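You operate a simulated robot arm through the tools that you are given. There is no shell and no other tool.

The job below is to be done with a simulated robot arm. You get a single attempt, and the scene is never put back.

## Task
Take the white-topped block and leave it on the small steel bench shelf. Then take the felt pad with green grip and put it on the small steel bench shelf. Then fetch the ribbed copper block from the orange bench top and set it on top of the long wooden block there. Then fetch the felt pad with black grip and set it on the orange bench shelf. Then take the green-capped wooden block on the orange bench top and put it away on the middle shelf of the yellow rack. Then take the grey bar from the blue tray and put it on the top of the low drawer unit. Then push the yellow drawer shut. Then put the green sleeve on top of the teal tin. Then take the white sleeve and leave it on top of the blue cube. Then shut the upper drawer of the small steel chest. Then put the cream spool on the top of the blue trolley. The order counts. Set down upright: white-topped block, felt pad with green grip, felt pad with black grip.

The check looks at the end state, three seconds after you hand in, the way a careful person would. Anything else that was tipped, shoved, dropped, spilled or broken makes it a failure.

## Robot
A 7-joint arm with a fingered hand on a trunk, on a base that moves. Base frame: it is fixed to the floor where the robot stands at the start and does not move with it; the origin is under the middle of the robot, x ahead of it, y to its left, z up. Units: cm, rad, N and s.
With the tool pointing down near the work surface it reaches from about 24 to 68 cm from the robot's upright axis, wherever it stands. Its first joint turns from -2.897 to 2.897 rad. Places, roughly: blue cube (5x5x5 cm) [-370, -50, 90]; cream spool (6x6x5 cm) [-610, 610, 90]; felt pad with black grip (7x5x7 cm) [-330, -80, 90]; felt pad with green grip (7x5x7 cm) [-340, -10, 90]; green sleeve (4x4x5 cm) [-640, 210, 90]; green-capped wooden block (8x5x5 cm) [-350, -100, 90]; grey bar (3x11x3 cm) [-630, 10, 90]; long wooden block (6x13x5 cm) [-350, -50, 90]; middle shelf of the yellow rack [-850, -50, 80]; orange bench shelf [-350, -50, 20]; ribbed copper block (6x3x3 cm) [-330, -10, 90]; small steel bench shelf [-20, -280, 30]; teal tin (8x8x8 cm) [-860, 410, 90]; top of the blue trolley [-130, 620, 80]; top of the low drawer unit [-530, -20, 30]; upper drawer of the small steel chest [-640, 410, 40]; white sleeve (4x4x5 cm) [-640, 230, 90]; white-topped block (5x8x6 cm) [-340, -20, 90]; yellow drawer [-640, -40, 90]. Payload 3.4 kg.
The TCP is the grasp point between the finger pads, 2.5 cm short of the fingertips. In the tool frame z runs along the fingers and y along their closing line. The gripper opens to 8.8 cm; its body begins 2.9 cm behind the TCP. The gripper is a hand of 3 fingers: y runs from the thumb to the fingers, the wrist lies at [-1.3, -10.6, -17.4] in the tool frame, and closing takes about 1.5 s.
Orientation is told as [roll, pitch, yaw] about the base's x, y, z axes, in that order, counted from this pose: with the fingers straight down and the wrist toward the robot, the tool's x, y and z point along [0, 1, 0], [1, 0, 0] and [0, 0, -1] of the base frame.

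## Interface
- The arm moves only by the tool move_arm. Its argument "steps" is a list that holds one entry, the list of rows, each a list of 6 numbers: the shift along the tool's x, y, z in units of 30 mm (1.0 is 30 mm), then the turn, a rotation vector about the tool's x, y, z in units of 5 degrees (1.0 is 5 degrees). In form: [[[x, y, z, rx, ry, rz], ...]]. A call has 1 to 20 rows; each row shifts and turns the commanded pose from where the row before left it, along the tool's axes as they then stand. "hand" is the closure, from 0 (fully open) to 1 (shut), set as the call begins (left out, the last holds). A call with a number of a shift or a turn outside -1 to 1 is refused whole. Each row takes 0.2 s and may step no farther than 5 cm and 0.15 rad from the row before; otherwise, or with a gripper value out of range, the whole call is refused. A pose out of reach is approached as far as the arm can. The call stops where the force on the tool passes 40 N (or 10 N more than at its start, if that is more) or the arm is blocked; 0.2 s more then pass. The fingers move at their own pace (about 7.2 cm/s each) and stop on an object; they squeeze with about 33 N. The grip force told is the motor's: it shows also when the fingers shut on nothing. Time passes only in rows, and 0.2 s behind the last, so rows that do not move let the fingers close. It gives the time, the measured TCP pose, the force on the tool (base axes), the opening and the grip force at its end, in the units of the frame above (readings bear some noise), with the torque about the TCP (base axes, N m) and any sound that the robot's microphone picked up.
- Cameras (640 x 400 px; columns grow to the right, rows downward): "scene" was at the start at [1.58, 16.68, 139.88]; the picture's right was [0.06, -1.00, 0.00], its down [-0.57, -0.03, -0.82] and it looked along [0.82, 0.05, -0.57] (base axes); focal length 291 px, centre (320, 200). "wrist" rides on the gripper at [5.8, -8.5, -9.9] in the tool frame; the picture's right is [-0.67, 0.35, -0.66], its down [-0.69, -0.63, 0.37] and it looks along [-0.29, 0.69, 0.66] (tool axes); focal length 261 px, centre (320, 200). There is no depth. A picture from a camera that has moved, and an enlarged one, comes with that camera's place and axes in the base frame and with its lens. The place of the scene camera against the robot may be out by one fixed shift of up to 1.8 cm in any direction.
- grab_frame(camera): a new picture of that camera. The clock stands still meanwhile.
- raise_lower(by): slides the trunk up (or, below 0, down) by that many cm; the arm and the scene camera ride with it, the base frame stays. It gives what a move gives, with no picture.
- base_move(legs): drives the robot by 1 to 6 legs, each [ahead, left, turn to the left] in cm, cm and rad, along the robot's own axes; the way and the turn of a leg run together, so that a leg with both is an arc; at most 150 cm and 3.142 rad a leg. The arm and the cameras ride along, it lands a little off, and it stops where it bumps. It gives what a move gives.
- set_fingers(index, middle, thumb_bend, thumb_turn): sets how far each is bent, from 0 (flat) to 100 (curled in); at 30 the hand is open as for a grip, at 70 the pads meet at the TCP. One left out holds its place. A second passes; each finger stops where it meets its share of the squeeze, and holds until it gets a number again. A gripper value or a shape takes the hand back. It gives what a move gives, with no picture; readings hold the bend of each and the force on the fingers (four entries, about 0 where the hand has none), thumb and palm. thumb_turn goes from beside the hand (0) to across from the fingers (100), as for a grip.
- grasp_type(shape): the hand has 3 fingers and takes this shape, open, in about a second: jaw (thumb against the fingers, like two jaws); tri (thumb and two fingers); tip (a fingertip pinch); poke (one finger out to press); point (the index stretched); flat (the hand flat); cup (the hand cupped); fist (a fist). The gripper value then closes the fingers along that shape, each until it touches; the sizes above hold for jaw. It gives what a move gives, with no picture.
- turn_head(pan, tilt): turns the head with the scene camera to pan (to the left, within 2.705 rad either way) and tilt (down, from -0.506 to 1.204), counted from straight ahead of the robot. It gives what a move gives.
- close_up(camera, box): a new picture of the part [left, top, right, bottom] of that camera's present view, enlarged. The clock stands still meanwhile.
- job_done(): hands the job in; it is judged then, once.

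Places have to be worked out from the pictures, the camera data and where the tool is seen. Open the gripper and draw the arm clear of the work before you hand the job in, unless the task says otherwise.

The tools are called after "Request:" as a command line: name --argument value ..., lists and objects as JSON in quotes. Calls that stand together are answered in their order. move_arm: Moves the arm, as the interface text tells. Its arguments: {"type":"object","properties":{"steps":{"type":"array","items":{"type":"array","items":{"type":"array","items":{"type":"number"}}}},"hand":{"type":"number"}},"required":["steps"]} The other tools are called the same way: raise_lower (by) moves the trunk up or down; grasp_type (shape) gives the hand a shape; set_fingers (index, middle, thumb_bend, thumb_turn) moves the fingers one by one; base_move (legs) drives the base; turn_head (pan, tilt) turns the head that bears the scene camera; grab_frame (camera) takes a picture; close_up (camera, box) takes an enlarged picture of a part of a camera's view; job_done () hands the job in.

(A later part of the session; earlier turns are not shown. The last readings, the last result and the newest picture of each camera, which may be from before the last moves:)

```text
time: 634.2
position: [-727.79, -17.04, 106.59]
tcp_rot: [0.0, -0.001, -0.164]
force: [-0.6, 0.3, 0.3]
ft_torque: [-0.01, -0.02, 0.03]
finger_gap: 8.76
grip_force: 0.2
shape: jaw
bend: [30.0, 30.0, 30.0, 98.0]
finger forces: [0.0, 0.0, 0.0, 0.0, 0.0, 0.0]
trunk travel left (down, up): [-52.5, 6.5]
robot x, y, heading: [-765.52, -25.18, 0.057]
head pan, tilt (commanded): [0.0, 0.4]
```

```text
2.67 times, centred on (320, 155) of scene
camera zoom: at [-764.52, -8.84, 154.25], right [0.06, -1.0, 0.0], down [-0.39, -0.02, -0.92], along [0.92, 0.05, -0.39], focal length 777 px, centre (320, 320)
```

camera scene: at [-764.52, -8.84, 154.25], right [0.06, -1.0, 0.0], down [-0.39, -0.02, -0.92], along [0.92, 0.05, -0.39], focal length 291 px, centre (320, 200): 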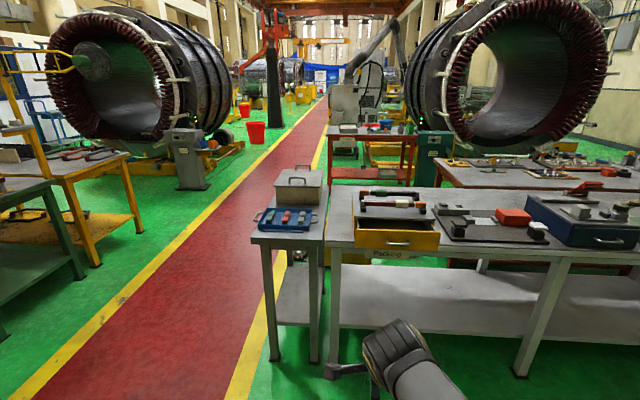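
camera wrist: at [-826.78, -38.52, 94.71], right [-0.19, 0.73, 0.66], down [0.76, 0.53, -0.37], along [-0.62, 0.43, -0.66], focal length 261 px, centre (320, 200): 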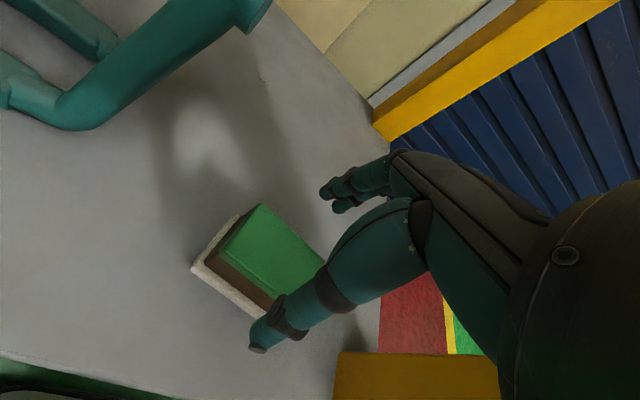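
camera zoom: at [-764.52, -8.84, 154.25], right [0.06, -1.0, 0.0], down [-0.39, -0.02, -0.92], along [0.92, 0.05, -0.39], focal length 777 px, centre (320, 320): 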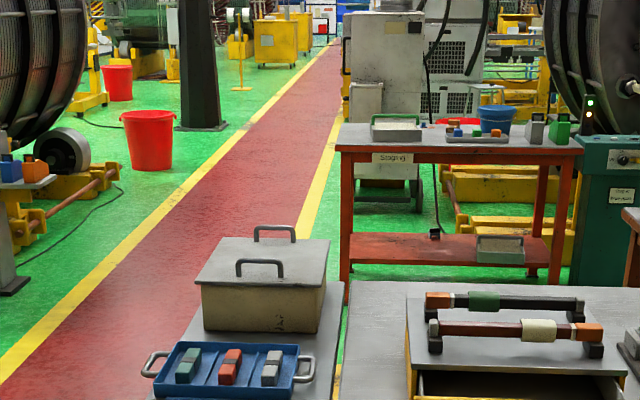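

From this side I see the blue tray (grey bar on its right) on the small bench and the open yellow drawer facing me. I straighten and move closer to the tray, to about (-688,0).

Request:
base_move --legs '[[0, 0, -0.058], [60, 25, 0], [17, 0, 0]]'

Request:
turn_head --pan 0.0 --tilt 0.8

Request:
grab_frame --camera "scene"

Request:
close_up --camera "scene" --box '[220, 60, 460, 210]'

Request:
grab_frame --camera "wrist"

```text
time: 639.3
position: [-650.56, 5.94, 106.68]
tcp_rot: [0.002, 0.0, -0.221]
force: [0.4, 0.1, 0.3]
ft_torque: [-0.02, 0.02, -0.02]
finger_gap: 8.74
grip_force: 0.1
shape: jaw
bend: [30.0, 30.0, 30.0, 98.0]
finger forces: [0.0, 0.0, 0.1, 0.0, 0.0, 0.1]
trunk travel left (down, up): [-52.5, 6.5]
robot x, y, heading: [-688.63, -0.09, 0.007]
head pan, tilt (commanded): [0.0, 0.4]
```

```text
time: 640.1
position: [-650.56, 5.96, 106.72]
tcp_rot: [0.0, -0.002, -0.22]
force: [-0.2, 0.9, -0.2]
ft_torque: [-0.01, 0.03, -0.02]
finger_gap: 8.78
grip_force: 0.0
shape: jaw
bend: [30.0, 30.0, 30.0, 98.0]
finger forces: [0.0, 0.0, 0.0, 0.1, 0.1, 0.0]
trunk travel left (down, up): [-52.5, 6.5]
robot x, y, heading: [-688.98, 0.15, 0.009]
head pan, tilt (commanded): [0.0, 0.799]
```

```text
taken
camera scene: at [-687.93, 16.17, 150.75], right [0.0, -1.0, 0.0], down [-0.72, 0.0, -0.7], along [0.7, 0.0, -0.72], focal length 291 px, centre (320, 200)
```

scene: 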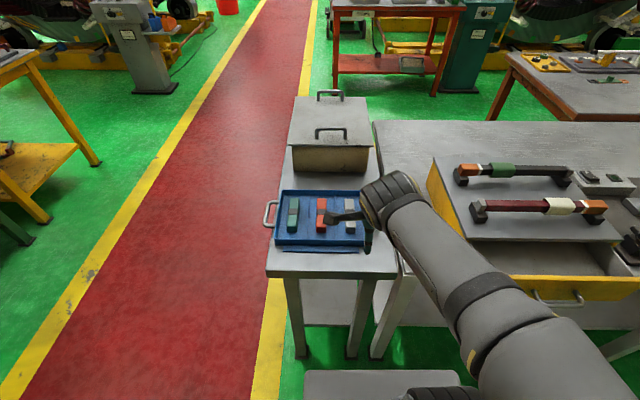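

```text
2.67 times, centred on (340, 135) of scene
camera zoom: at [-687.93, 16.17, 150.75], right [0.0, -1.0, 0.0], down [-0.72, 0.0, -0.7], along [0.7, 0.0, -0.72], focal length 777 px, centre (267, 373)
```

zoom: 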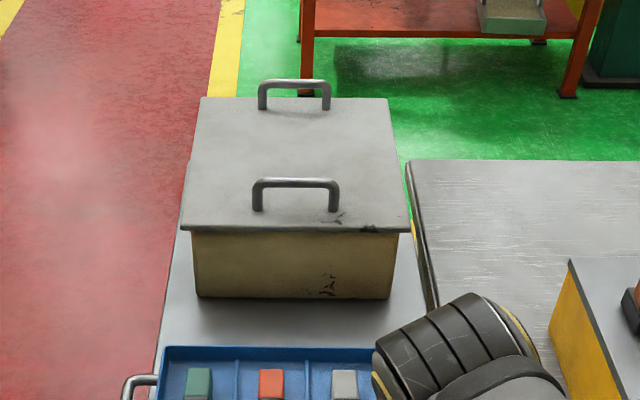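

```text
taken
camera wrist: at [-657.71, 13.51, 116.69], right [0.19, -0.73, 0.66], down [-0.76, -0.53, -0.37], along [0.62, -0.43, -0.66], focal length 261 px, centre (320, 200)
```

wrist: 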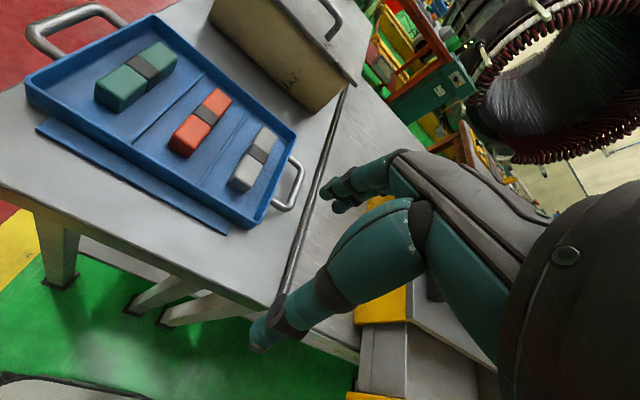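

The tray with the three bars is right there. I zoom the wrist view on the grey bar.

Request:
close_up --camera "wrist" --box '[140, 90, 380, 240]'

Request:
close_up --camera "scene" --box '[260, 170, 420, 270]'

```text
2.67 times, centred on (260, 165) of wrist
camera zoom: at [-657.71, 13.51, 116.69], right [0.19, -0.73, 0.66], down [-0.76, -0.53, -0.37], along [0.62, -0.43, -0.66], focal length 695 px, centre (480, 293)
```

zoom: 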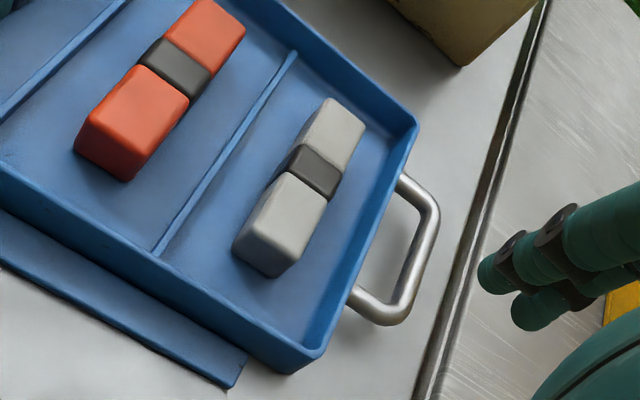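

```text
4.00 times, centred on (340, 220) of scene
camera zoom: at [-687.93, 16.17, 150.75], right [0.0, -1.0, 0.0], down [-0.72, 0.0, -0.7], along [0.7, 0.0, -0.72], focal length 1165 px, centre (240, 120)
```

zoom: 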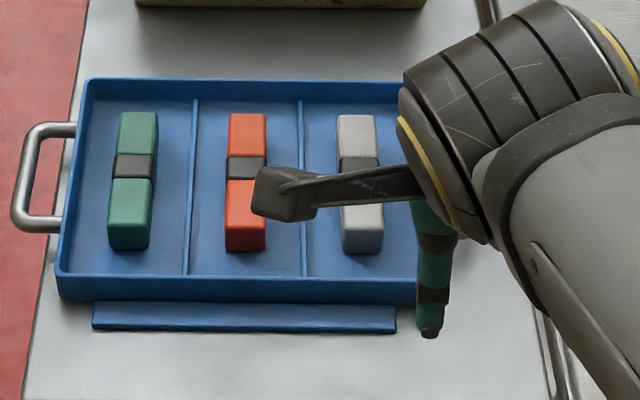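

The grey bar lies along x at about (-631.8,7.7), ~2.5 cm from the tray wall and divider. I turn the hand so it closes along y and move above the bar.

Request:
move_arm --steps '[[[0, 0, 0, 0, 0, -1], [0, 0, 0, 0, 0, -1], [0, 0, 0, 0, 0, -1], [0, 0, 0, 0, 0, -1], [0, 0, 0, 0, 0, -1], [0, 0, 0, 0, 0, -1], [0, 0, 0, 0, 0, -1], [0, 0, 0, 0, 0, -1], [0, 0, 0, 0, 0, -1], [0, 0, 0, 0, 0, -1], [0, 0, 0, 0, 0, -1], [0, 0, 0, 0, 0, -1], [0, 0, 0, 0, 0, -1], [0, 0, 0, 0, 0, -1], [0, 0, 0, 0, 0, -1], [0, 0, 0, 0, 0, -1], [0, 0, 0, 0, 0, -1], [0, 0, 0, 0, 0, -1], [0, 0, 0, 0, 0, -1], [0, 0, 0, 0, 0, -1]]]' --hand 0.48

Request:
base_move --legs '[[8, 0, 0]]'

Request:
grab_frame --camera "wrist"

Request:
grab_frame --camera "scene"

```text
time: 644.4
position: [-650.56, 6.01, 106.72]
tcp_rot: [0.001, 0.0, 1.527]
force: [-0.7, 0.1, 0.0]
ft_torque: [-0.02, 0.04, 0.0]
finger_gap: 4.61
grip_force: 0.0
shape: jaw
bend: [74.0, 43.0, 68.0, 100.0]
finger forces: [0.0, 0.1, 0.0, 0.0, 0.1, 0.0]
trunk travel left (down, up): [-52.5, 6.5]
robot x, y, heading: [-688.79, 0.06, -0.002]
head pan, tilt (commanded): [0.0, 0.799]
```

```text
time: 645.4
position: [-642.62, 6.01, 106.74]
tcp_rot: [0.0, 0.0, 1.526]
force: [1.0, -0.8, 0.4]
ft_torque: [0.03, 0.02, 0.02]
finger_gap: 4.61
grip_force: 0.1
shape: jaw
bend: [74.0, 43.0, 68.0, 100.0]
finger forces: [0.1, 0.0, 0.0, 0.0, 0.0, 0.1]
trunk travel left (down, up): [-52.5, 6.5]
robot x, y, heading: [-680.76, -0.33, 0.006]
head pan, tilt (commanded): [0.0, 0.799]
```

```text
taken
camera wrist: at [-648.79, -2.21, 116.68], right [0.68, 0.32, 0.66], down [0.66, -0.66, -0.37], along [0.32, 0.68, -0.66], focal length 261 px, centre (320, 200)
```

wrist: 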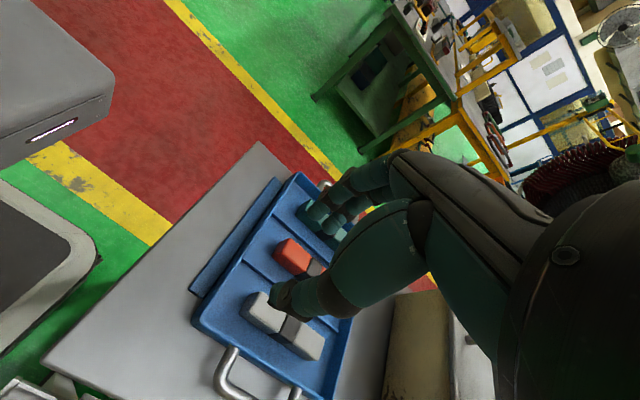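

```text
taken
camera scene: at [-679.84, 16.19, 150.74], right [0.0, -1.0, 0.0], down [-0.72, 0.0, -0.7], along [0.7, 0.0, -0.72], focal length 291 px, centre (320, 200)
```

scene: 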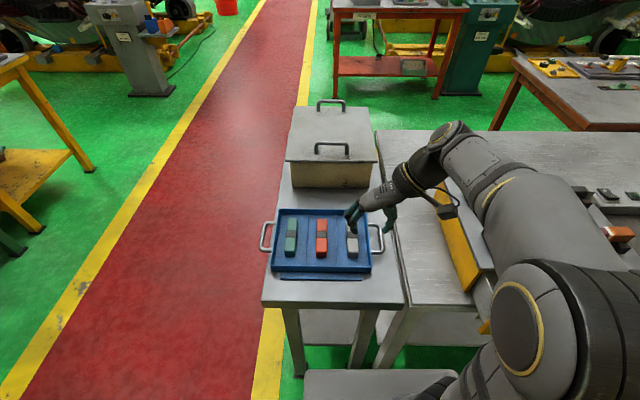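

I look closely at the half-closed hand's finger positions.

Request:
close_up --camera "scene" --box '[310, 150, 470, 250]'

Request:
close_up --camera "wrist" --box '[200, 150, 440, 300]'

```text
4.00 times, centred on (390, 200) of scene
camera zoom: at [-679.84, 16.19, 150.74], right [0.0, -1.0, 0.0], down [-0.72, 0.0, -0.7], along [0.7, 0.0, -0.72], focal length 1165 px, centre (40, 200)
```

zoom: 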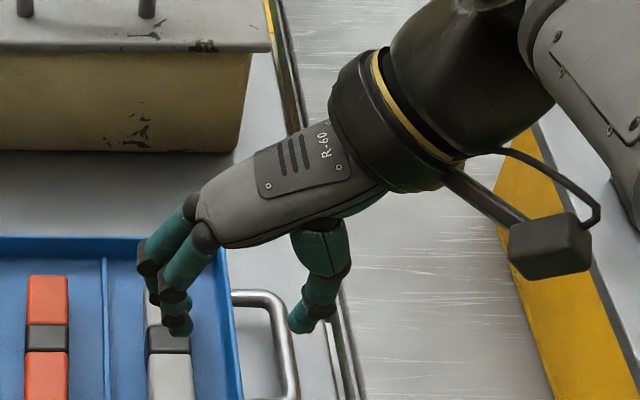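

```text
2.67 times, centred on (320, 225) of wrist
camera zoom: at [-648.79, -2.21, 116.68], right [0.68, 0.32, 0.66], down [0.66, -0.66, -0.37], along [0.32, 0.68, -0.66], focal length 695 px, centre (320, 133)
```

zoom: 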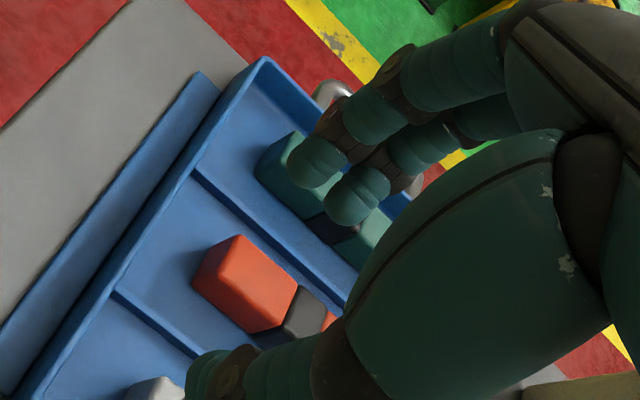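

Fingers and thumb are symmetric about the TCP with ~4.4 cm between them — right for the compartment. I move over the bar to z≈98.

Request:
move_arm --steps '[[[-0.893, 0.165, 0.6, 0, 0, 0], [-0.893, 0.165, 0.6, 0, 0, 0], [-0.893, 0.165, 0.6, 0, 0, 0], [-0.893, 0.165, 0.6, 0, 0, 0]]]'

Request:
close_up --camera "wrist" --box '[160, 180, 400, 330]'

Request:
close_up --camera "scene" --box '[280, 150, 440, 250]'

```text
time: 646.4
position: [-631.67, 7.52, 99.58]
tcp_rot: [-0.002, 0.0, 1.526]
force: [-0.4, 0.1, -0.3]
ft_torque: [0.0, -0.03, 0.07]
finger_gap: 4.6
grip_force: 0.2
shape: jaw
bend: [74.0, 43.0, 68.0, 100.0]
finger forces: [0.1, 0.0, 0.0, 0.1, 0.0, 0.0]
trunk travel left (down, up): [-52.5, 6.5]
robot x, y, heading: [-681.11, -0.12, -0.0]
head pan, tilt (commanded): [0.0, 0.799]
```

```text
2.67 times, centred on (280, 255) of wrist
camera zoom: at [-637.96, -0.69, 109.51], right [0.68, 0.32, 0.66], down [0.66, -0.66, -0.37], along [0.32, 0.68, -0.66], focal length 695 px, centre (427, 53)
```

zoom: 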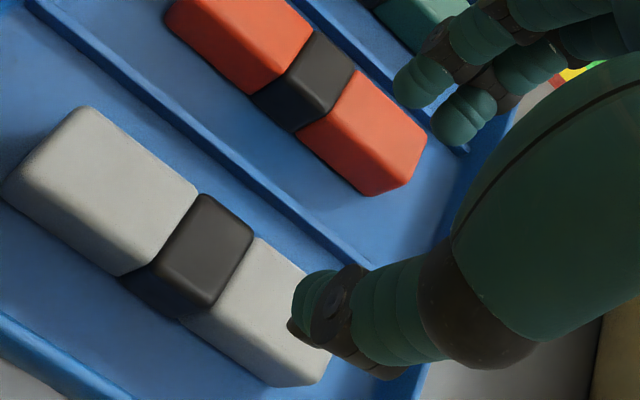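

```text
4.00 times, centred on (360, 200) of scene
camera zoom: at [-679.89, 16.19, 150.75], right [0.0, -1.0, 0.0], down [-0.72, 0.0, -0.7], along [0.7, 0.0, -0.72], focal length 1165 px, centre (160, 200)
```

zoom: 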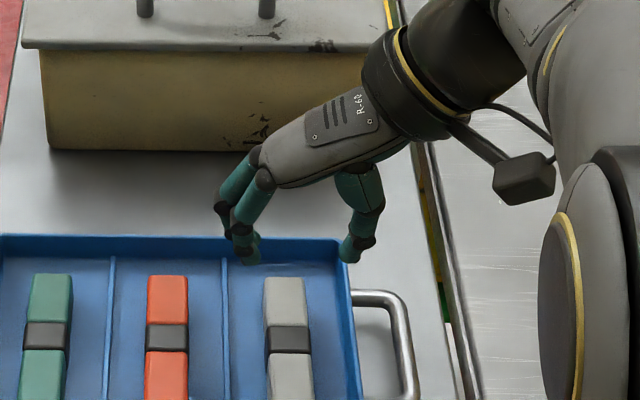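

Triangulated: bar top z≈89.5, centre (-632.05,7.6); tray wall top z≈88.9 at y≈3.4, divider ridge z≈86.7 at y≈11.6. I shift 0.4 cm and descend to z≈89.7.

Request:
move_arm --steps '[[[0.1, 0.127, 0, 0, 0, 0], [0, 0, 0.8, 0, 0, 0], [0, 0, 0.8, 0, 0, 0], [0, 0, 0.8, 0, 0, 0], [0, 0, 0.5, 0, 0, 0], [0, 0, 0.38, 0, 0, 0]]]'

Request:
close_up --camera "wrist" --box '[200, 150, 440, 300]'

Request:
close_up --camera "scene" --box '[280, 150, 440, 250]'

```text
time: 647.8
position: [-632.12, 7.83, 89.6]
tcp_rot: [-0.002, -0.001, 1.526]
force: [0.5, -0.7, 0.0]
ft_torque: [0.01, -0.01, 0.0]
finger_gap: 4.61
grip_force: 0.1
shape: jaw
bend: [74.0, 44.0, 68.0, 100.0]
finger forces: [0.0, 0.1, 0.0, 0.0, 0.0, 0.0]
trunk travel left (down, up): [-52.5, 6.5]
robot x, y, heading: [-680.99, 0.25, 0.003]
head pan, tilt (commanded): [0.0, 0.799]
```

```text
2.67 times, centred on (320, 225) of wrist
camera zoom: at [-638.35, -0.33, 99.63], right [0.68, 0.32, 0.66], down [0.66, -0.66, -0.36], along [0.32, 0.68, -0.66], focal length 695 px, centre (320, 133)
```

zoom: 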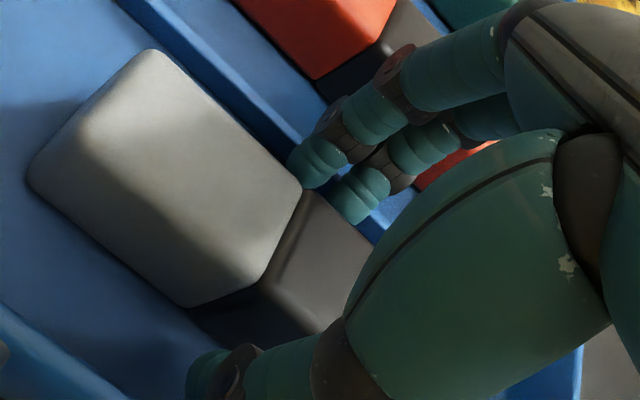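

```text
4.00 times, centred on (360, 200) of scene
camera zoom: at [-679.94, 16.18, 150.75], right [0.0, -1.0, 0.0], down [-0.72, 0.0, -0.7], along [0.7, 0.0, -0.72], focal length 1165 px, centre (160, 200)
```

zoom: 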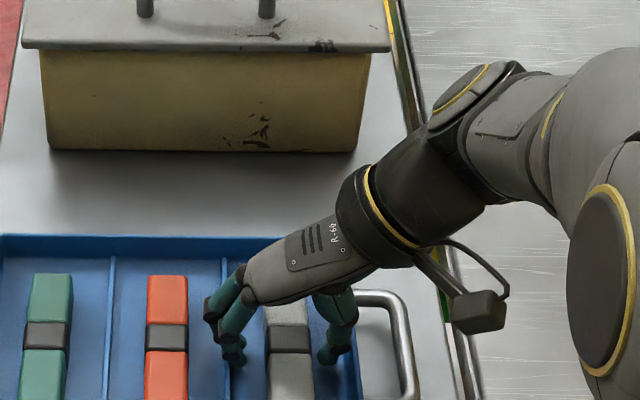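

The hand straddles the bar inside its compartment with no contact. I close.

Request:
move_arm --steps '[[[0, 0, 0, 0, 0, 0], [0, 0, 0, 0, 0, 0], [0, 0, 0, 0, 0, 0], [0, 0, 0, 0, 0, 0], [0, 0, 0, 0, 0, 0], [0, 0, 0, 0, 0, 0]]]' --hand 1

Request:
close_up --camera "wrist" --box '[200, 150, 440, 300]'

```text
time: 649.2
position: [-632.14, 7.91, 89.58]
tcp_rot: [-0.002, 0.001, 1.525]
force: [-0.4, 0.4, -0.7]
ft_torque: [0.04, 0.0, -0.01]
finger_gap: 2.28
grip_force: 32.9
shape: jaw
bend: [73.0, 60.0, 74.0, 100.0]
finger forces: [19.5, 10.1, 0.1, 0.0, 29.5, 0.0]
trunk travel left (down, up): [-52.5, 6.5]
robot x, y, heading: [-680.83, -0.31, 0.007]
head pan, tilt (commanded): [0.0, 0.799]
```

```text
2.67 times, centred on (320, 225) of wrist
camera zoom: at [-638.34, -0.32, 99.64], right [0.68, 0.32, 0.66], down [0.66, -0.66, -0.37], along [0.32, 0.68, -0.66], focal length 695 px, centre (320, 133)
```

zoom: 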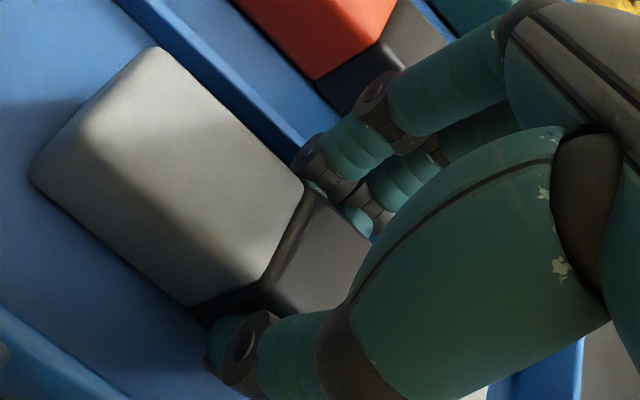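

Gripped at the bar's dark middle band. I lift it straight up.

Request:
move_arm --steps '[[[0, 0, -0.3, 0, 0, 0], [0, 0, -0.5, 0, 0, 0], [0, 0, -0.8, 0, 0, 0], [0, 0, -1, 0, 0, 0], [0, 0, -1, 0, 0, 0], [0, 0, -1, 0, 0, 0], [0, 0, -1, 0, 0, 0]]]'

Request:
grab_frame --camera "wrist"

Request:
close_up --camera "scene" --box '[240, 130, 480, 280]'

```text
time: 650.8
position: [-632.12, 7.85, 106.49]
tcp_rot: [0.001, 0.0, 1.525]
force: [-0.6, -0.2, -2.6]
ft_torque: [-0.02, 0.03, 0.01]
finger_gap: 2.27
grip_force: 32.7
shape: jaw
bend: [73.0, 60.0, 74.0, 100.0]
finger forces: [19.4, 10.2, 0.1, 0.0, 29.4, 0.0]
trunk travel left (down, up): [-52.5, 6.5]
robot x, y, heading: [-680.92, -0.0, 0.002]
head pan, tilt (commanded): [0.0, 0.799]
```

```text
taken
camera wrist: at [-638.36, -0.29, 116.51], right [0.68, 0.32, 0.66], down [0.66, -0.66, -0.37], along [0.32, 0.68, -0.66], focal length 261 px, centre (320, 200)
```

wrist: 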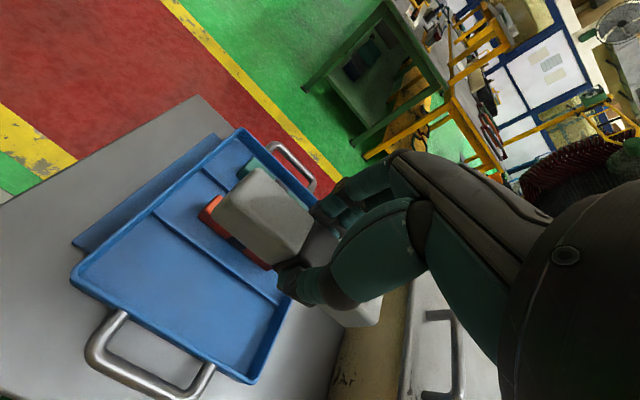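

```text
2.67 times, centred on (360, 205) of scene
camera zoom: at [-679.94, 16.19, 150.74], right [0.0, -1.0, 0.0], down [-0.72, 0.0, -0.7], along [0.7, 0.0, -0.72], focal length 777 px, centre (213, 187)
```

zoom: 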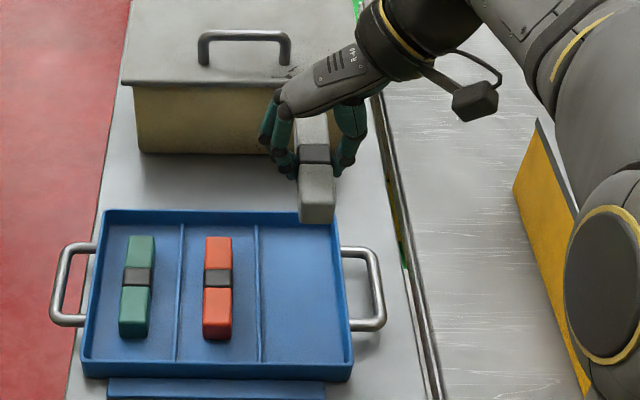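

The bar is held. I retract a bit and drive to the low drawer unit: back to the aisle, east to x≈-460, turn around to face west, and slide south.

Request:
move_arm --steps '[[[1, 0, 0, 0, 0, 0], [1, 0, 0, 0, 0, 0], [1, 0, 0, 0, 0, 0]]]'

Request:
base_move --legs '[[-10, 0, 0], [0, 85, 0], [150, 0, 0], [75, 0, 0], [0, 0, 3.14]]'

Request:
turn_head --pan 0.6 --tilt 0.5

Request:
grab_frame --camera "scene"

```text
time: 651.6
position: [-641.22, 8.48, 106.32]
tcp_rot: [-0.004, 0.0, 1.524]
force: [0.5, 0.0, -1.9]
ft_torque: [-0.01, 0.0, 0.04]
finger_gap: 2.25
grip_force: 32.9
shape: jaw
bend: [73.0, 60.0, 74.0, 100.0]
finger forces: [19.3, 10.2, 0.0, 0.0, 29.6, 0.0]
trunk travel left (down, up): [-52.5, 6.5]
robot x, y, heading: [-680.38, 0.24, 0.003]
head pan, tilt (commanded): [0.0, 0.799]
```

```text
time: 674.9
position: [-505.02, 77.44, 106.45]
tcp_rot: [-0.002, -0.001, -1.629]
force: [0.6, -0.1, -1.7]
ft_torque: [-0.03, -0.03, 0.01]
finger_gap: 2.27
grip_force: 33.0
shape: jaw
bend: [73.0, 60.0, 74.0, 100.0]
finger forces: [19.4, 10.1, 0.1, 0.0, 29.5, 0.0]
trunk travel left (down, up): [-52.5, 6.5]
robot x, y, heading: [-465.14, 85.09, 3.132]
head pan, tilt (commanded): [0.0, 0.799]
```

```text
time: 675.9
position: [-504.99, 77.4, 106.33]
tcp_rot: [-0.001, 0.003, -1.63]
force: [0.3, -0.5, -0.9]
ft_torque: [0.03, 0.0, -0.01]
finger_gap: 2.27
grip_force: 32.8
shape: jaw
bend: [73.0, 60.0, 74.0, 100.0]
finger forces: [19.4, 10.1, 0.0, 0.1, 29.5, 0.0]
trunk travel left (down, up): [-52.5, 6.5]
robot x, y, heading: [-464.72, 84.91, 3.135]
head pan, tilt (commanded): [0.6, 0.499]
```

```text
taken
camera scene: at [-468.22, 64.6, 153.34], right [-0.56, 0.83, 0.0], down [0.4, 0.27, -0.88], along [-0.73, -0.49, -0.48], focal length 291 px, centre (320, 200)
```

scene: 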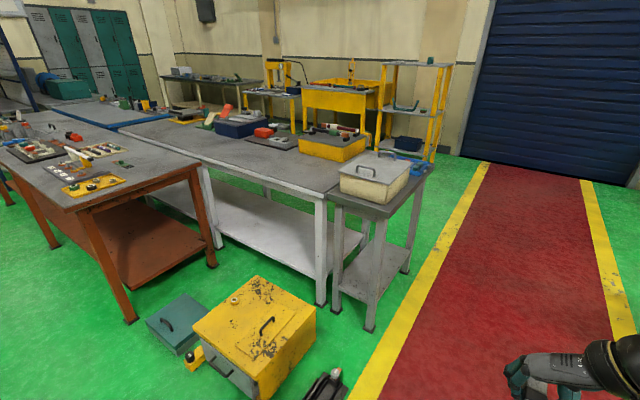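

The low yellow drawer unit is at about (-535,-20), with a handle and knob on top. I slide south to y≈-15 and zoom on its top.

Request:
base_move --legs '[[0, 0, 0.008], [0, 100, 0]]'

Request:
turn_head --pan 0.0 --tilt 0.9

Request:
grab_frame --camera "scene"

Request:
close_up --camera "scene" --box '[220, 100, 460, 250]'

```text
time: 681.4
position: [-505.04, -22.81, 106.44]
tcp_rot: [-0.003, 0.001, -1.619]
force: [-1.0, -0.3, -1.7]
ft_torque: [-0.02, -0.05, -0.02]
finger_gap: 2.27
grip_force: 33.1
shape: jaw
bend: [73.0, 60.0, 74.0, 100.0]
finger forces: [19.4, 10.1, 0.0, 0.0, 29.5, 0.0]
trunk travel left (down, up): [-52.5, 6.5]
robot x, y, heading: [-465.51, -14.38, 3.138]
head pan, tilt (commanded): [0.6, 0.499]
```

```text
time: 682.4
position: [-505.06, -22.79, 106.37]
tcp_rot: [-0.001, 0.0, -1.619]
force: [-0.1, 0.6, -1.6]
ft_torque: [-0.05, 0.02, 0.01]
finger_gap: 2.27
grip_force: 33.2
shape: jaw
bend: [73.0, 60.0, 74.0, 100.0]
finger forces: [19.4, 10.1, 0.0, 0.1, 29.5, 0.1]
trunk travel left (down, up): [-52.5, 6.5]
robot x, y, heading: [-465.85, -14.78, 3.137]
head pan, tilt (commanded): [0.0, 0.901]
```

```text
taken
camera scene: at [-468.22, -30.17, 149.96], right [0.0, 1.0, 0.0], down [0.78, 0.0, -0.62], along [-0.62, 0.0, -0.78], focal length 291 px, centre (320, 200)
```

scene: 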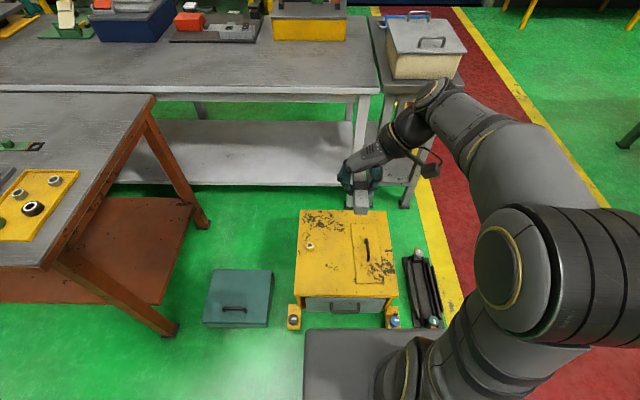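

```text
2.67 times, centred on (340, 175) of scene
camera zoom: at [-468.22, -30.17, 149.96], right [0.0, 1.0, 0.0], down [0.78, 0.0, -0.62], along [-0.62, 0.0, -0.78], focal length 777 px, centre (267, 267)
```

zoom: 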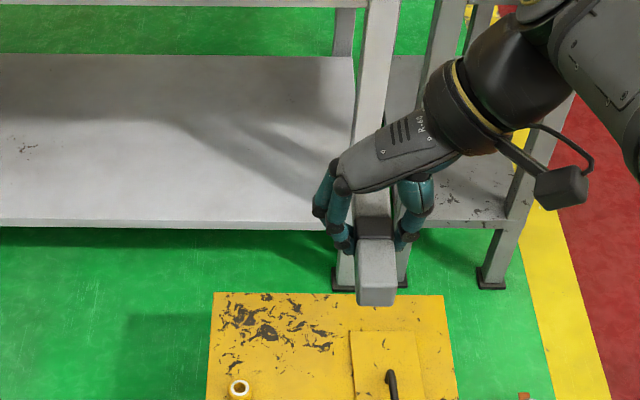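

The unit's top (about x -512..-555, y -41..5) has a hatch with a handle on the right and a ring knob at left; the strip y≈-32..-17 is free. I drive 18 cm closer and lower the trunk.

Request:
base_move --legs '[[18, 0, 0]]'

Request:
raise_lower --by -45

Request:
grab_frame --camera "wrist"

Request:
grab_frame --camera "scene"

```text
time: 683.9
position: [-519.47, -22.35, 106.48]
tcp_rot: [-0.001, 0.001, -1.647]
force: [0.1, -0.8, -1.4]
ft_torque: [-0.01, -0.02, 0.0]
finger_gap: 2.24
grip_force: 33.5
shape: jaw
bend: [73.0, 60.0, 74.0, 100.0]
finger forces: [19.6, 10.4, 0.0, 0.0, 29.9, 0.0]
trunk travel left (down, up): [-52.5, 6.5]
robot x, y, heading: [-479.44, -15.35, 3.112]
head pan, tilt (commanded): [0.0, 0.901]
stopped in leg 1: the robot was blocked; the commanded pose is now the measured one
```

```text
refused: -45 is not a number from -40 to 40
```

```text
taken
camera wrist: at [-513.04, -14.25, 116.32], right [-0.69, -0.3, 0.66], down [-0.64, 0.68, -0.37], along [-0.34, -0.67, -0.66], focal length 261 px, centre (320, 200)
```

wrist: 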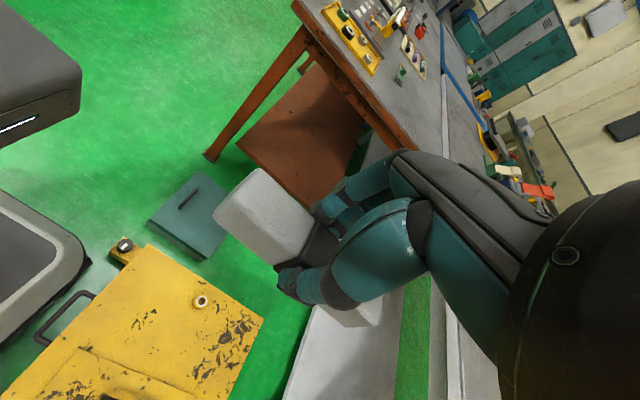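

```text
taken
camera scene: at [-482.81, -30.76, 149.96], right [0.03, 1.0, 0.0], down [0.78, -0.02, -0.62], along [-0.62, 0.02, -0.78], focal length 291 px, centre (320, 200)
```

scene: 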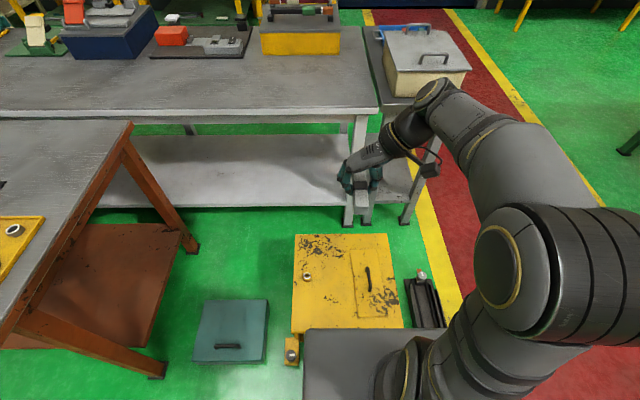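

The base touched the unit's front (its drawer handle), without moving the unit. I back off 2 cm, straighten, and lower the trunk 40 cm.

Request:
base_move --legs '[[-2.5, 0, 0.026]]'

Request:
raise_lower --by -40

Request:
grab_frame --camera "wrist"

Request:
grab_frame --camera "scene"

```text
time: 684.7
position: [-516.68, -23.36, 106.37]
tcp_rot: [-0.002, 0.0, -1.622]
force: [-0.5, 0.0, -1.8]
ft_torque: [0.04, -0.01, -0.03]
finger_gap: 2.26
grip_force: 33.3
shape: jaw
bend: [73.0, 60.0, 74.0, 100.0]
finger forces: [19.5, 10.3, 0.0, 0.0, 29.9, 0.0]
trunk travel left (down, up): [-52.5, 6.5]
robot x, y, heading: [-477.06, -15.54, 3.137]
head pan, tilt (commanded): [0.0, 0.901]
```

```text
time: 688.5
position: [-516.71, -23.41, 66.35]
tcp_rot: [-0.001, 0.001, -1.621]
force: [-0.2, 0.3, -1.0]
ft_torque: [-0.01, 0.0, -0.01]
finger_gap: 2.25
grip_force: 32.7
shape: jaw
bend: [73.0, 60.0, 74.0, 100.0]
finger forces: [19.7, 10.3, 0.0, 0.0, 29.9, 0.0]
trunk travel left (down, up): [-12.5, 46.5]
robot x, y, heading: [-477.14, -15.55, 3.135]
head pan, tilt (commanded): [0.0, 0.901]
```

```text
taken
camera wrist: at [-510.52, -15.18, 76.34], right [-0.69, -0.31, 0.66], down [-0.65, 0.66, -0.37], along [-0.32, -0.68, -0.66], focal length 261 px, centre (320, 200)
```

wrist: 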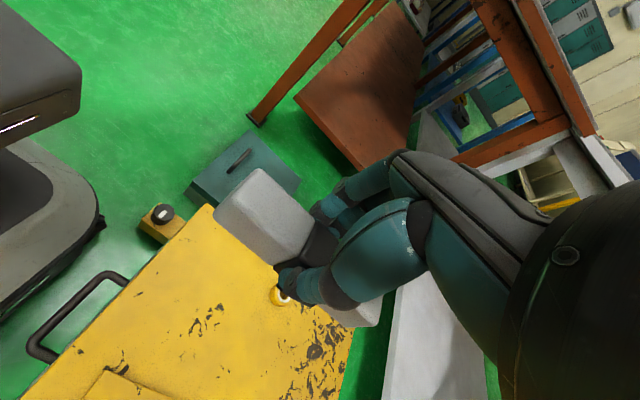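

```text
taken
camera scene: at [-479.87, -30.88, 109.96], right [0.0, 1.0, 0.0], down [0.78, 0.0, -0.62], along [-0.62, 0.0, -0.78], focal length 291 px, centre (320, 200)
```

scene: 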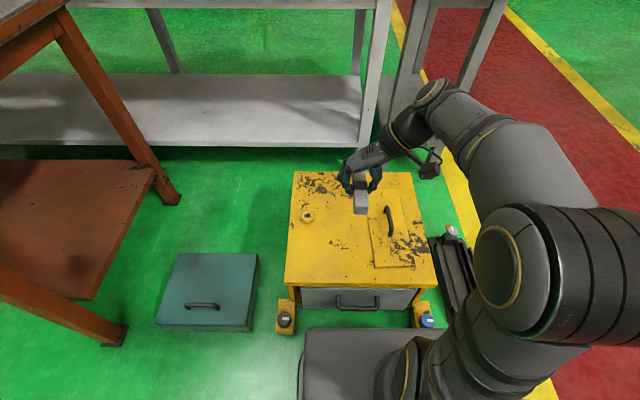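

The top is at z≈30. I move over the free strip at (-530,-24.5) and descend to z≈39.

Request:
move_arm --steps '[[[-0.882, 0.118, 0, 0, 0, 0], [-0.882, 0.118, 0, 0, 0, 0], [-0.882, 0.118, 0, 0, 0, 0], [-0.882, 0.118, 0, 0, 0, 0], [-0.882, 0.118, 0, 0, 0, 0], [0, 0, 0.9, 0, 0, 0], [0, 0, 0.9, 0, 0, 0], [0, 0, 0.9, 0, 0, 0], [0, 0, 0.9, 0, 0, 0], [0, 0, 0.9, 0, 0, 0], [0, 0, 0.9, 0, 0, 0], [0, 0, 0.9, 0, 0, 0], [0, 0, 0.9, 0, 0, 0], [0, 0, 0.9, 0, 0, 0], [0, 0, 0.9, 0, 0, 0]]]'

Request:
grab_frame --camera "wrist"

Request:
grab_frame --camera "scene"

```text
time: 691.7
position: [-530.1, -24.41, 39.36]
tcp_rot: [-0.002, -0.001, -1.621]
force: [-0.1, -0.4, -1.9]
ft_torque: [0.0, -0.01, -0.01]
finger_gap: 2.27
grip_force: 33.5
shape: jaw
bend: [73.0, 60.0, 74.0, 100.0]
finger forces: [19.6, 10.2, 0.0, 0.1, 29.9, 0.0]
trunk travel left (down, up): [-12.5, 46.5]
robot x, y, heading: [-477.0, -15.37, 3.144]
head pan, tilt (commanded): [0.0, 0.901]
```

```text
taken
camera wrist: at [-523.88, -16.22, 49.33], right [-0.69, -0.31, 0.66], down [-0.65, 0.66, -0.37], along [-0.32, -0.68, -0.66], focal length 261 px, centre (320, 200)
```

wrist: 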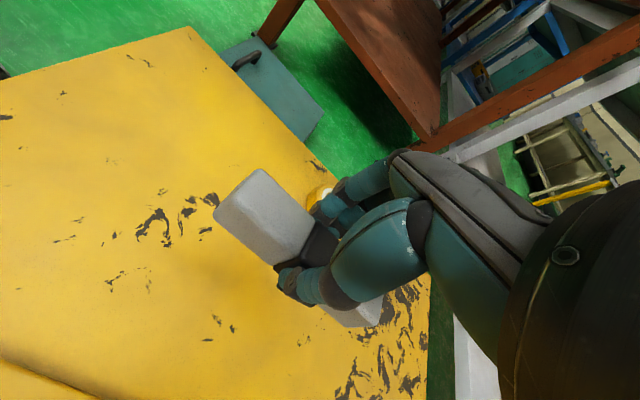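

```text
taken
camera scene: at [-479.87, -30.88, 109.96], right [0.0, 1.0, 0.0], down [0.78, 0.0, -0.62], along [-0.62, 0.0, -0.78], focal length 291 px, centre (320, 200)
```

scene: 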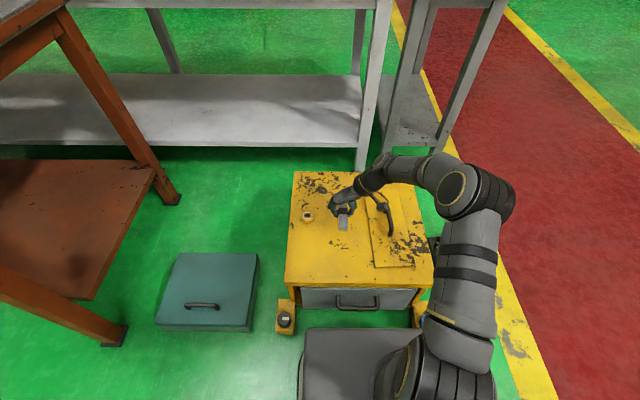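

The bar hovers over the free strip. I lower to contact.

Request:
move_arm --steps '[[[0, 0, 0.6, 0, 0, 0], [0, 0, 0.6, 0, 0, 0], [0, 0, 0.5, 0, 0, 0]]]'

Request:
move_arm --steps '[[[0, 0, 0.1, 0, 0, 0], [0, 0, 0.1, 0, 0, 0]]]'

```text
time: 692.5
position: [-530.0, -24.52, 34.21]
tcp_rot: [-0.001, 0.0, -1.622]
force: [0.7, 0.6, -1.2]
ft_torque: [0.01, -0.03, -0.01]
finger_gap: 2.25
grip_force: 32.7
shape: jaw
bend: [73.0, 60.0, 74.0, 100.0]
finger forces: [19.6, 10.2, 0.0, 0.0, 30.0, 0.0]
trunk travel left (down, up): [-12.5, 46.5]
robot x, y, heading: [-477.09, -15.29, 3.136]
head pan, tilt (commanded): [0.0, 0.901]
```

```text
time: 693.1
position: [-530.08, -24.58, 33.72]
tcp_rot: [0.0, -0.001, -1.623]
force: [-0.2, 0.0, -0.5]
ft_torque: [0.01, -0.02, 0.0]
finger_gap: 2.23
grip_force: 33.1
shape: jaw
bend: [73.0, 60.0, 74.0, 100.0]
finger forces: [19.6, 10.4, 0.0, 0.1, 29.9, 0.0]
trunk travel left (down, up): [-12.5, 46.5]
robot x, y, heading: [-476.61, -15.4, 3.138]
head pan, tilt (commanded): [0.0, 0.901]
```

Request:
move_arm --steps '[[[0, 0, 0.08, 0, 0, 0], [0, 0, 0.08, 0, 0, 0]]]'

```text
time: 693.7
position: [-530.03, -24.54, 33.11]
tcp_rot: [-0.001, 0.001, -1.622]
force: [-0.2, -0.8, -1.2]
ft_torque: [0.02, 0.03, 0.02]
finger_gap: 2.28
grip_force: 32.9
shape: jaw
bend: [73.0, 60.0, 74.0, 100.0]
finger forces: [19.6, 10.3, 0.1, 0.0, 29.8, 0.0]
trunk travel left (down, up): [-12.5, 46.5]
robot x, y, heading: [-477.09, -15.41, 3.137]
head pan, tilt (commanded): [0.0, 0.901]
```

Request:
move_arm --steps '[[[0, 0, 0.08, 0, 0, 0], [0, 0, 0.08, 0, 0, 0]]]'

Request:
close_up --camera "wrist" --box '[180, 150, 420, 300]'

```text
time: 694.3
position: [-530.16, -24.54, 32.84]
tcp_rot: [-0.003, -0.003, -1.624]
force: [3.8, 0.1, 16.1]
ft_torque: [0.05, -0.06, 0.02]
finger_gap: 2.32
grip_force: 33.0
shape: jaw
bend: [73.0, 60.0, 74.0, 100.0]
finger forces: [20.9, 11.9, 0.0, 0.0, 33.4, 0.0]
trunk travel left (down, up): [-12.5, 46.5]
robot x, y, heading: [-477.28, -15.7, 3.141]
head pan, tilt (commanded): [0.0, 0.901]
```

```text
2.67 times, centred on (300, 225) of wrist
camera zoom: at [-523.86, -16.28, 42.85], right [-0.69, -0.31, 0.66], down [-0.65, 0.66, -0.37], along [-0.32, -0.68, -0.66], focal length 695 px, centre (373, 133)
```

zoom: 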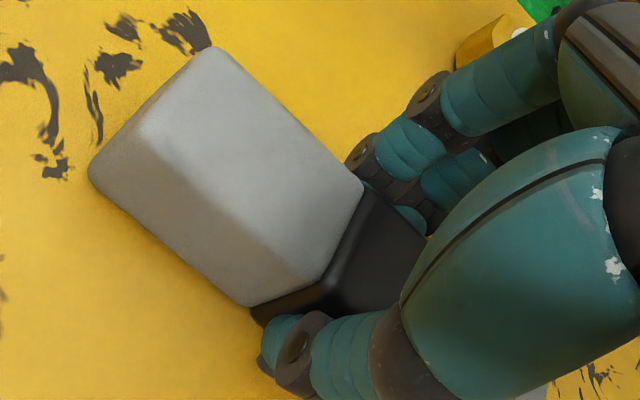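

Contact (16 N). I relieve and open only halfway (enough to free the bar, keeping clear of the ring knob), then lift.

Request:
move_arm --steps '[[[0, 0, -0.04, 0, 0, 0], [0, 0, 0, 0, 0, 0], [0, 0, 0, 0, 0, 0], [0, 0, 0, 0, 0, 0], [0, 0, 0, 0, 0, 0], [0, 0, 0, 0, 0, 0], [0, 0, -0.4, 0, 0, 0], [0, 0, -0.8, 0, 0, 0], [0, 0, -1, 0, 0, 0], [0, 0, -1, 0, 0, 0], [0, 0, -1, 0, 0, 0]]]' --hand 0.48

Request:
grab_frame --camera "wrist"

Request:
grab_frame --camera "scene"

```text
time: 696.7
position: [-530.19, -24.43, 45.49]
tcp_rot: [0.001, 0.0, -1.624]
force: [-0.2, 0.1, 0.7]
ft_torque: [-0.06, 0.01, 0.01]
finger_gap: 4.52
grip_force: 0.0
shape: jaw
bend: [74.0, 44.0, 69.0, 100.0]
finger forces: [0.1, 0.0, 0.0, 0.0, 0.0, 0.0]
trunk travel left (down, up): [-12.5, 46.5]
robot x, y, heading: [-476.75, -15.08, 3.135]
head pan, tilt (commanded): [0.0, 0.901]
```

```text
taken
camera wrist: at [-523.88, -16.24, 55.51], right [-0.69, -0.31, 0.66], down [-0.65, 0.66, -0.37], along [-0.32, -0.68, -0.66], focal length 261 px, centre (320, 200)
```

wrist: 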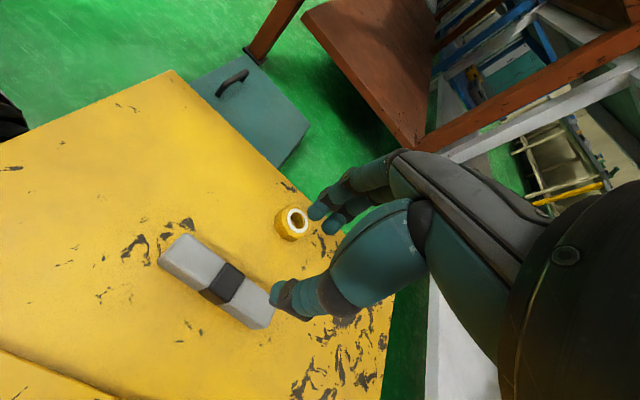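

```text
taken
camera scene: at [-479.88, -30.88, 109.95], right [0.0, 1.0, 0.0], down [0.78, 0.0, -0.62], along [-0.62, 0.0, -0.78], focal length 291 px, centre (320, 200)
```

scene: 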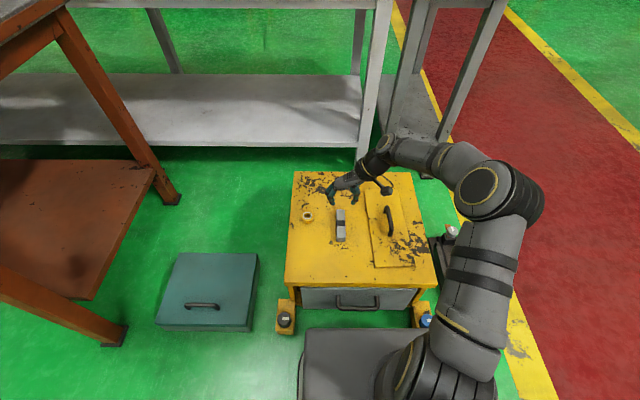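

Task 6 is done: the grey bar lies on the drawer unit. I raise the arm and trunk, back out, and head around to the yellow drawer's side.

Request:
move_arm --steps '[[[0, 0, -1, 0, 0, 0], [0, 0, -1, 0, 0, 0], [0, 0, -1, 0, 0, 0], [0, 0, -1, 0, 0, 0], [0.9, 0, -0.9, 0, 0, 0], [0.9, 0, -0.9, 0, 0, 0], [0.9, 0, -0.9, 0, 0, 0], [0.9, 0, -0.9, 0, 0, 0]]]'

Request:
raise_lower --by 38

Request:
base_move --legs '[[-12, 0, 0], [0, -100, 0], [150, 0, 0], [90, 0, 0], [0, 110, 0], [0, 0, 3.14]]'

Request:
turn_head --pan 0.0 --tilt 0.6

Request:
grab_frame --camera "scene"

```text
time: 698.5
position: [-519.1, -25.05, 68.28]
tcp_rot: [0.002, 0.0, -1.622]
force: [-0.2, 0.5, -0.1]
ft_torque: [-0.01, 0.0, -0.02]
finger_gap: 4.55
grip_force: 0.1
shape: jaw
bend: [74.0, 44.0, 69.0, 100.0]
finger forces: [0.0, 0.0, 0.0, 0.1, 0.0, 0.0]
trunk travel left (down, up): [-12.5, 46.5]
robot x, y, heading: [-477.08, -15.19, 3.136]
head pan, tilt (commanded): [0.0, 0.901]
```

```text
time: 702.2
position: [-519.25, -25.18, 106.31]
tcp_rot: [-0.001, 0.0, -1.622]
force: [0.7, 0.7, 0.4]
ft_torque: [-0.01, -0.01, 0.0]
finger_gap: 4.55
grip_force: 0.0
shape: jaw
bend: [74.0, 44.0, 69.0, 100.0]
finger forces: [0.0, 0.1, 0.0, 0.1, 0.1, 0.0]
trunk travel left (down, up): [-50.5, 8.5]
robot x, y, heading: [-476.92, -15.08, 3.135]
head pan, tilt (commanded): [0.0, 0.901]
```

```text
time: 732.1
position: [-661.96, -16.9, 106.27]
tcp_rot: [-0.001, 0.0, 1.507]
force: [-0.2, -0.5, 0.5]
ft_torque: [-0.01, -0.01, -0.01]
finger_gap: 4.57
grip_force: 0.1
shape: jaw
bend: [74.0, 44.0, 69.0, 100.0]
finger forces: [0.0, 0.1, 0.2, 0.0, 0.0, 0.1]
trunk travel left (down, up): [-50.5, 8.5]
robot x, y, heading: [-704.16, -25.66, -0.017]
head pan, tilt (commanded): [0.0, 0.901]
```

```text
time: 732.9
position: [-661.89, -16.88, 106.29]
tcp_rot: [0.0, 0.0, 1.506]
force: [0.7, 0.6, 1.7]
ft_torque: [-0.01, 0.05, 0.06]
finger_gap: 4.54
grip_force: 0.1
shape: jaw
bend: [74.0, 44.0, 69.0, 100.0]
finger forces: [0.1, 0.0, 0.0, 0.1, 0.0, 0.1]
trunk travel left (down, up): [-50.5, 8.5]
robot x, y, heading: [-704.22, -25.74, -0.015]
head pan, tilt (commanded): [0.0, 0.6]
```

```text
taken
camera scene: at [-702.34, -9.83, 150.43], right [-0.02, -1.0, 0.0], down [-0.57, 0.01, -0.82], along [0.82, -0.01, -0.57], focal length 291 px, centre (320, 200)
```

scene: 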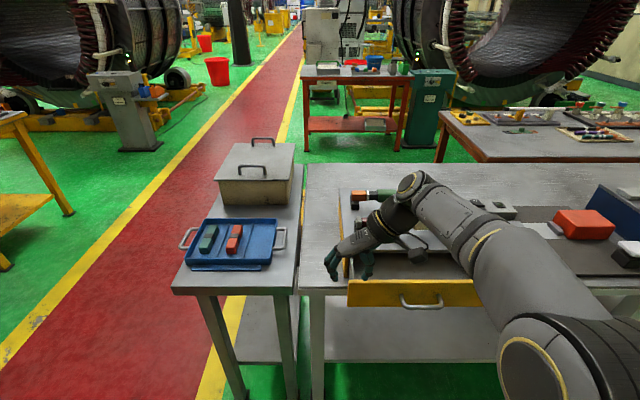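

The yellow drawer's front (handle side) faces me at about x≈-658, y≈-16..-53. I zoom on it to see how far it is open.

Request:
close_up --camera "scene" --box '[320, 170, 560, 320]'

Request:
grab_frame --camera "wrist"

```text
2.67 times, centred on (440, 245) of scene
camera zoom: at [-702.34, -9.83, 150.43], right [-0.02, -1.0, 0.0], down [-0.57, 0.01, -0.82], along [0.82, -0.01, -0.57], focal length 777 px, centre (0, 80)
```

zoom: 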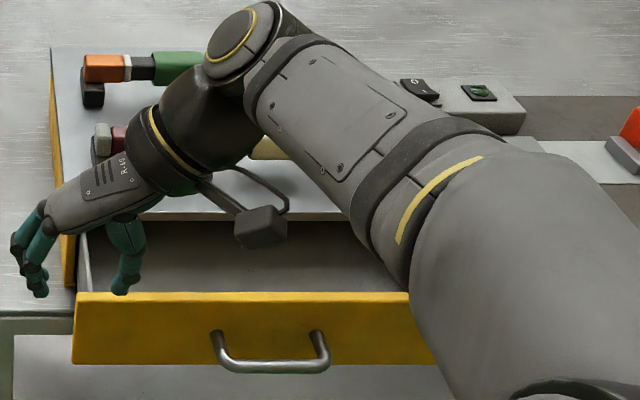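

```text
taken
camera wrist: at [-668.3, -24.91, 116.26], right [0.69, 0.3, 0.66], down [0.64, -0.67, -0.37], along [0.33, 0.67, -0.66], focal length 261 px, centre (320, 200)
```

wrist: 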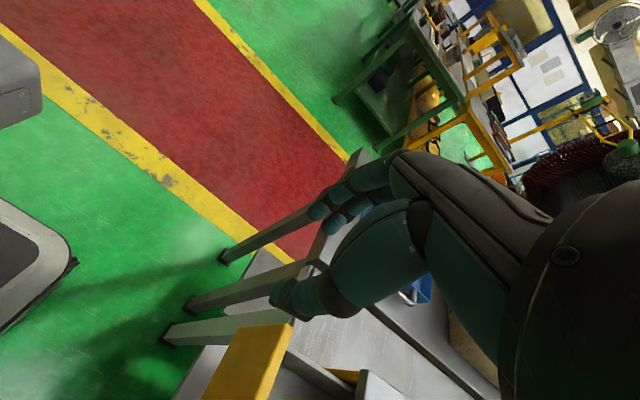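

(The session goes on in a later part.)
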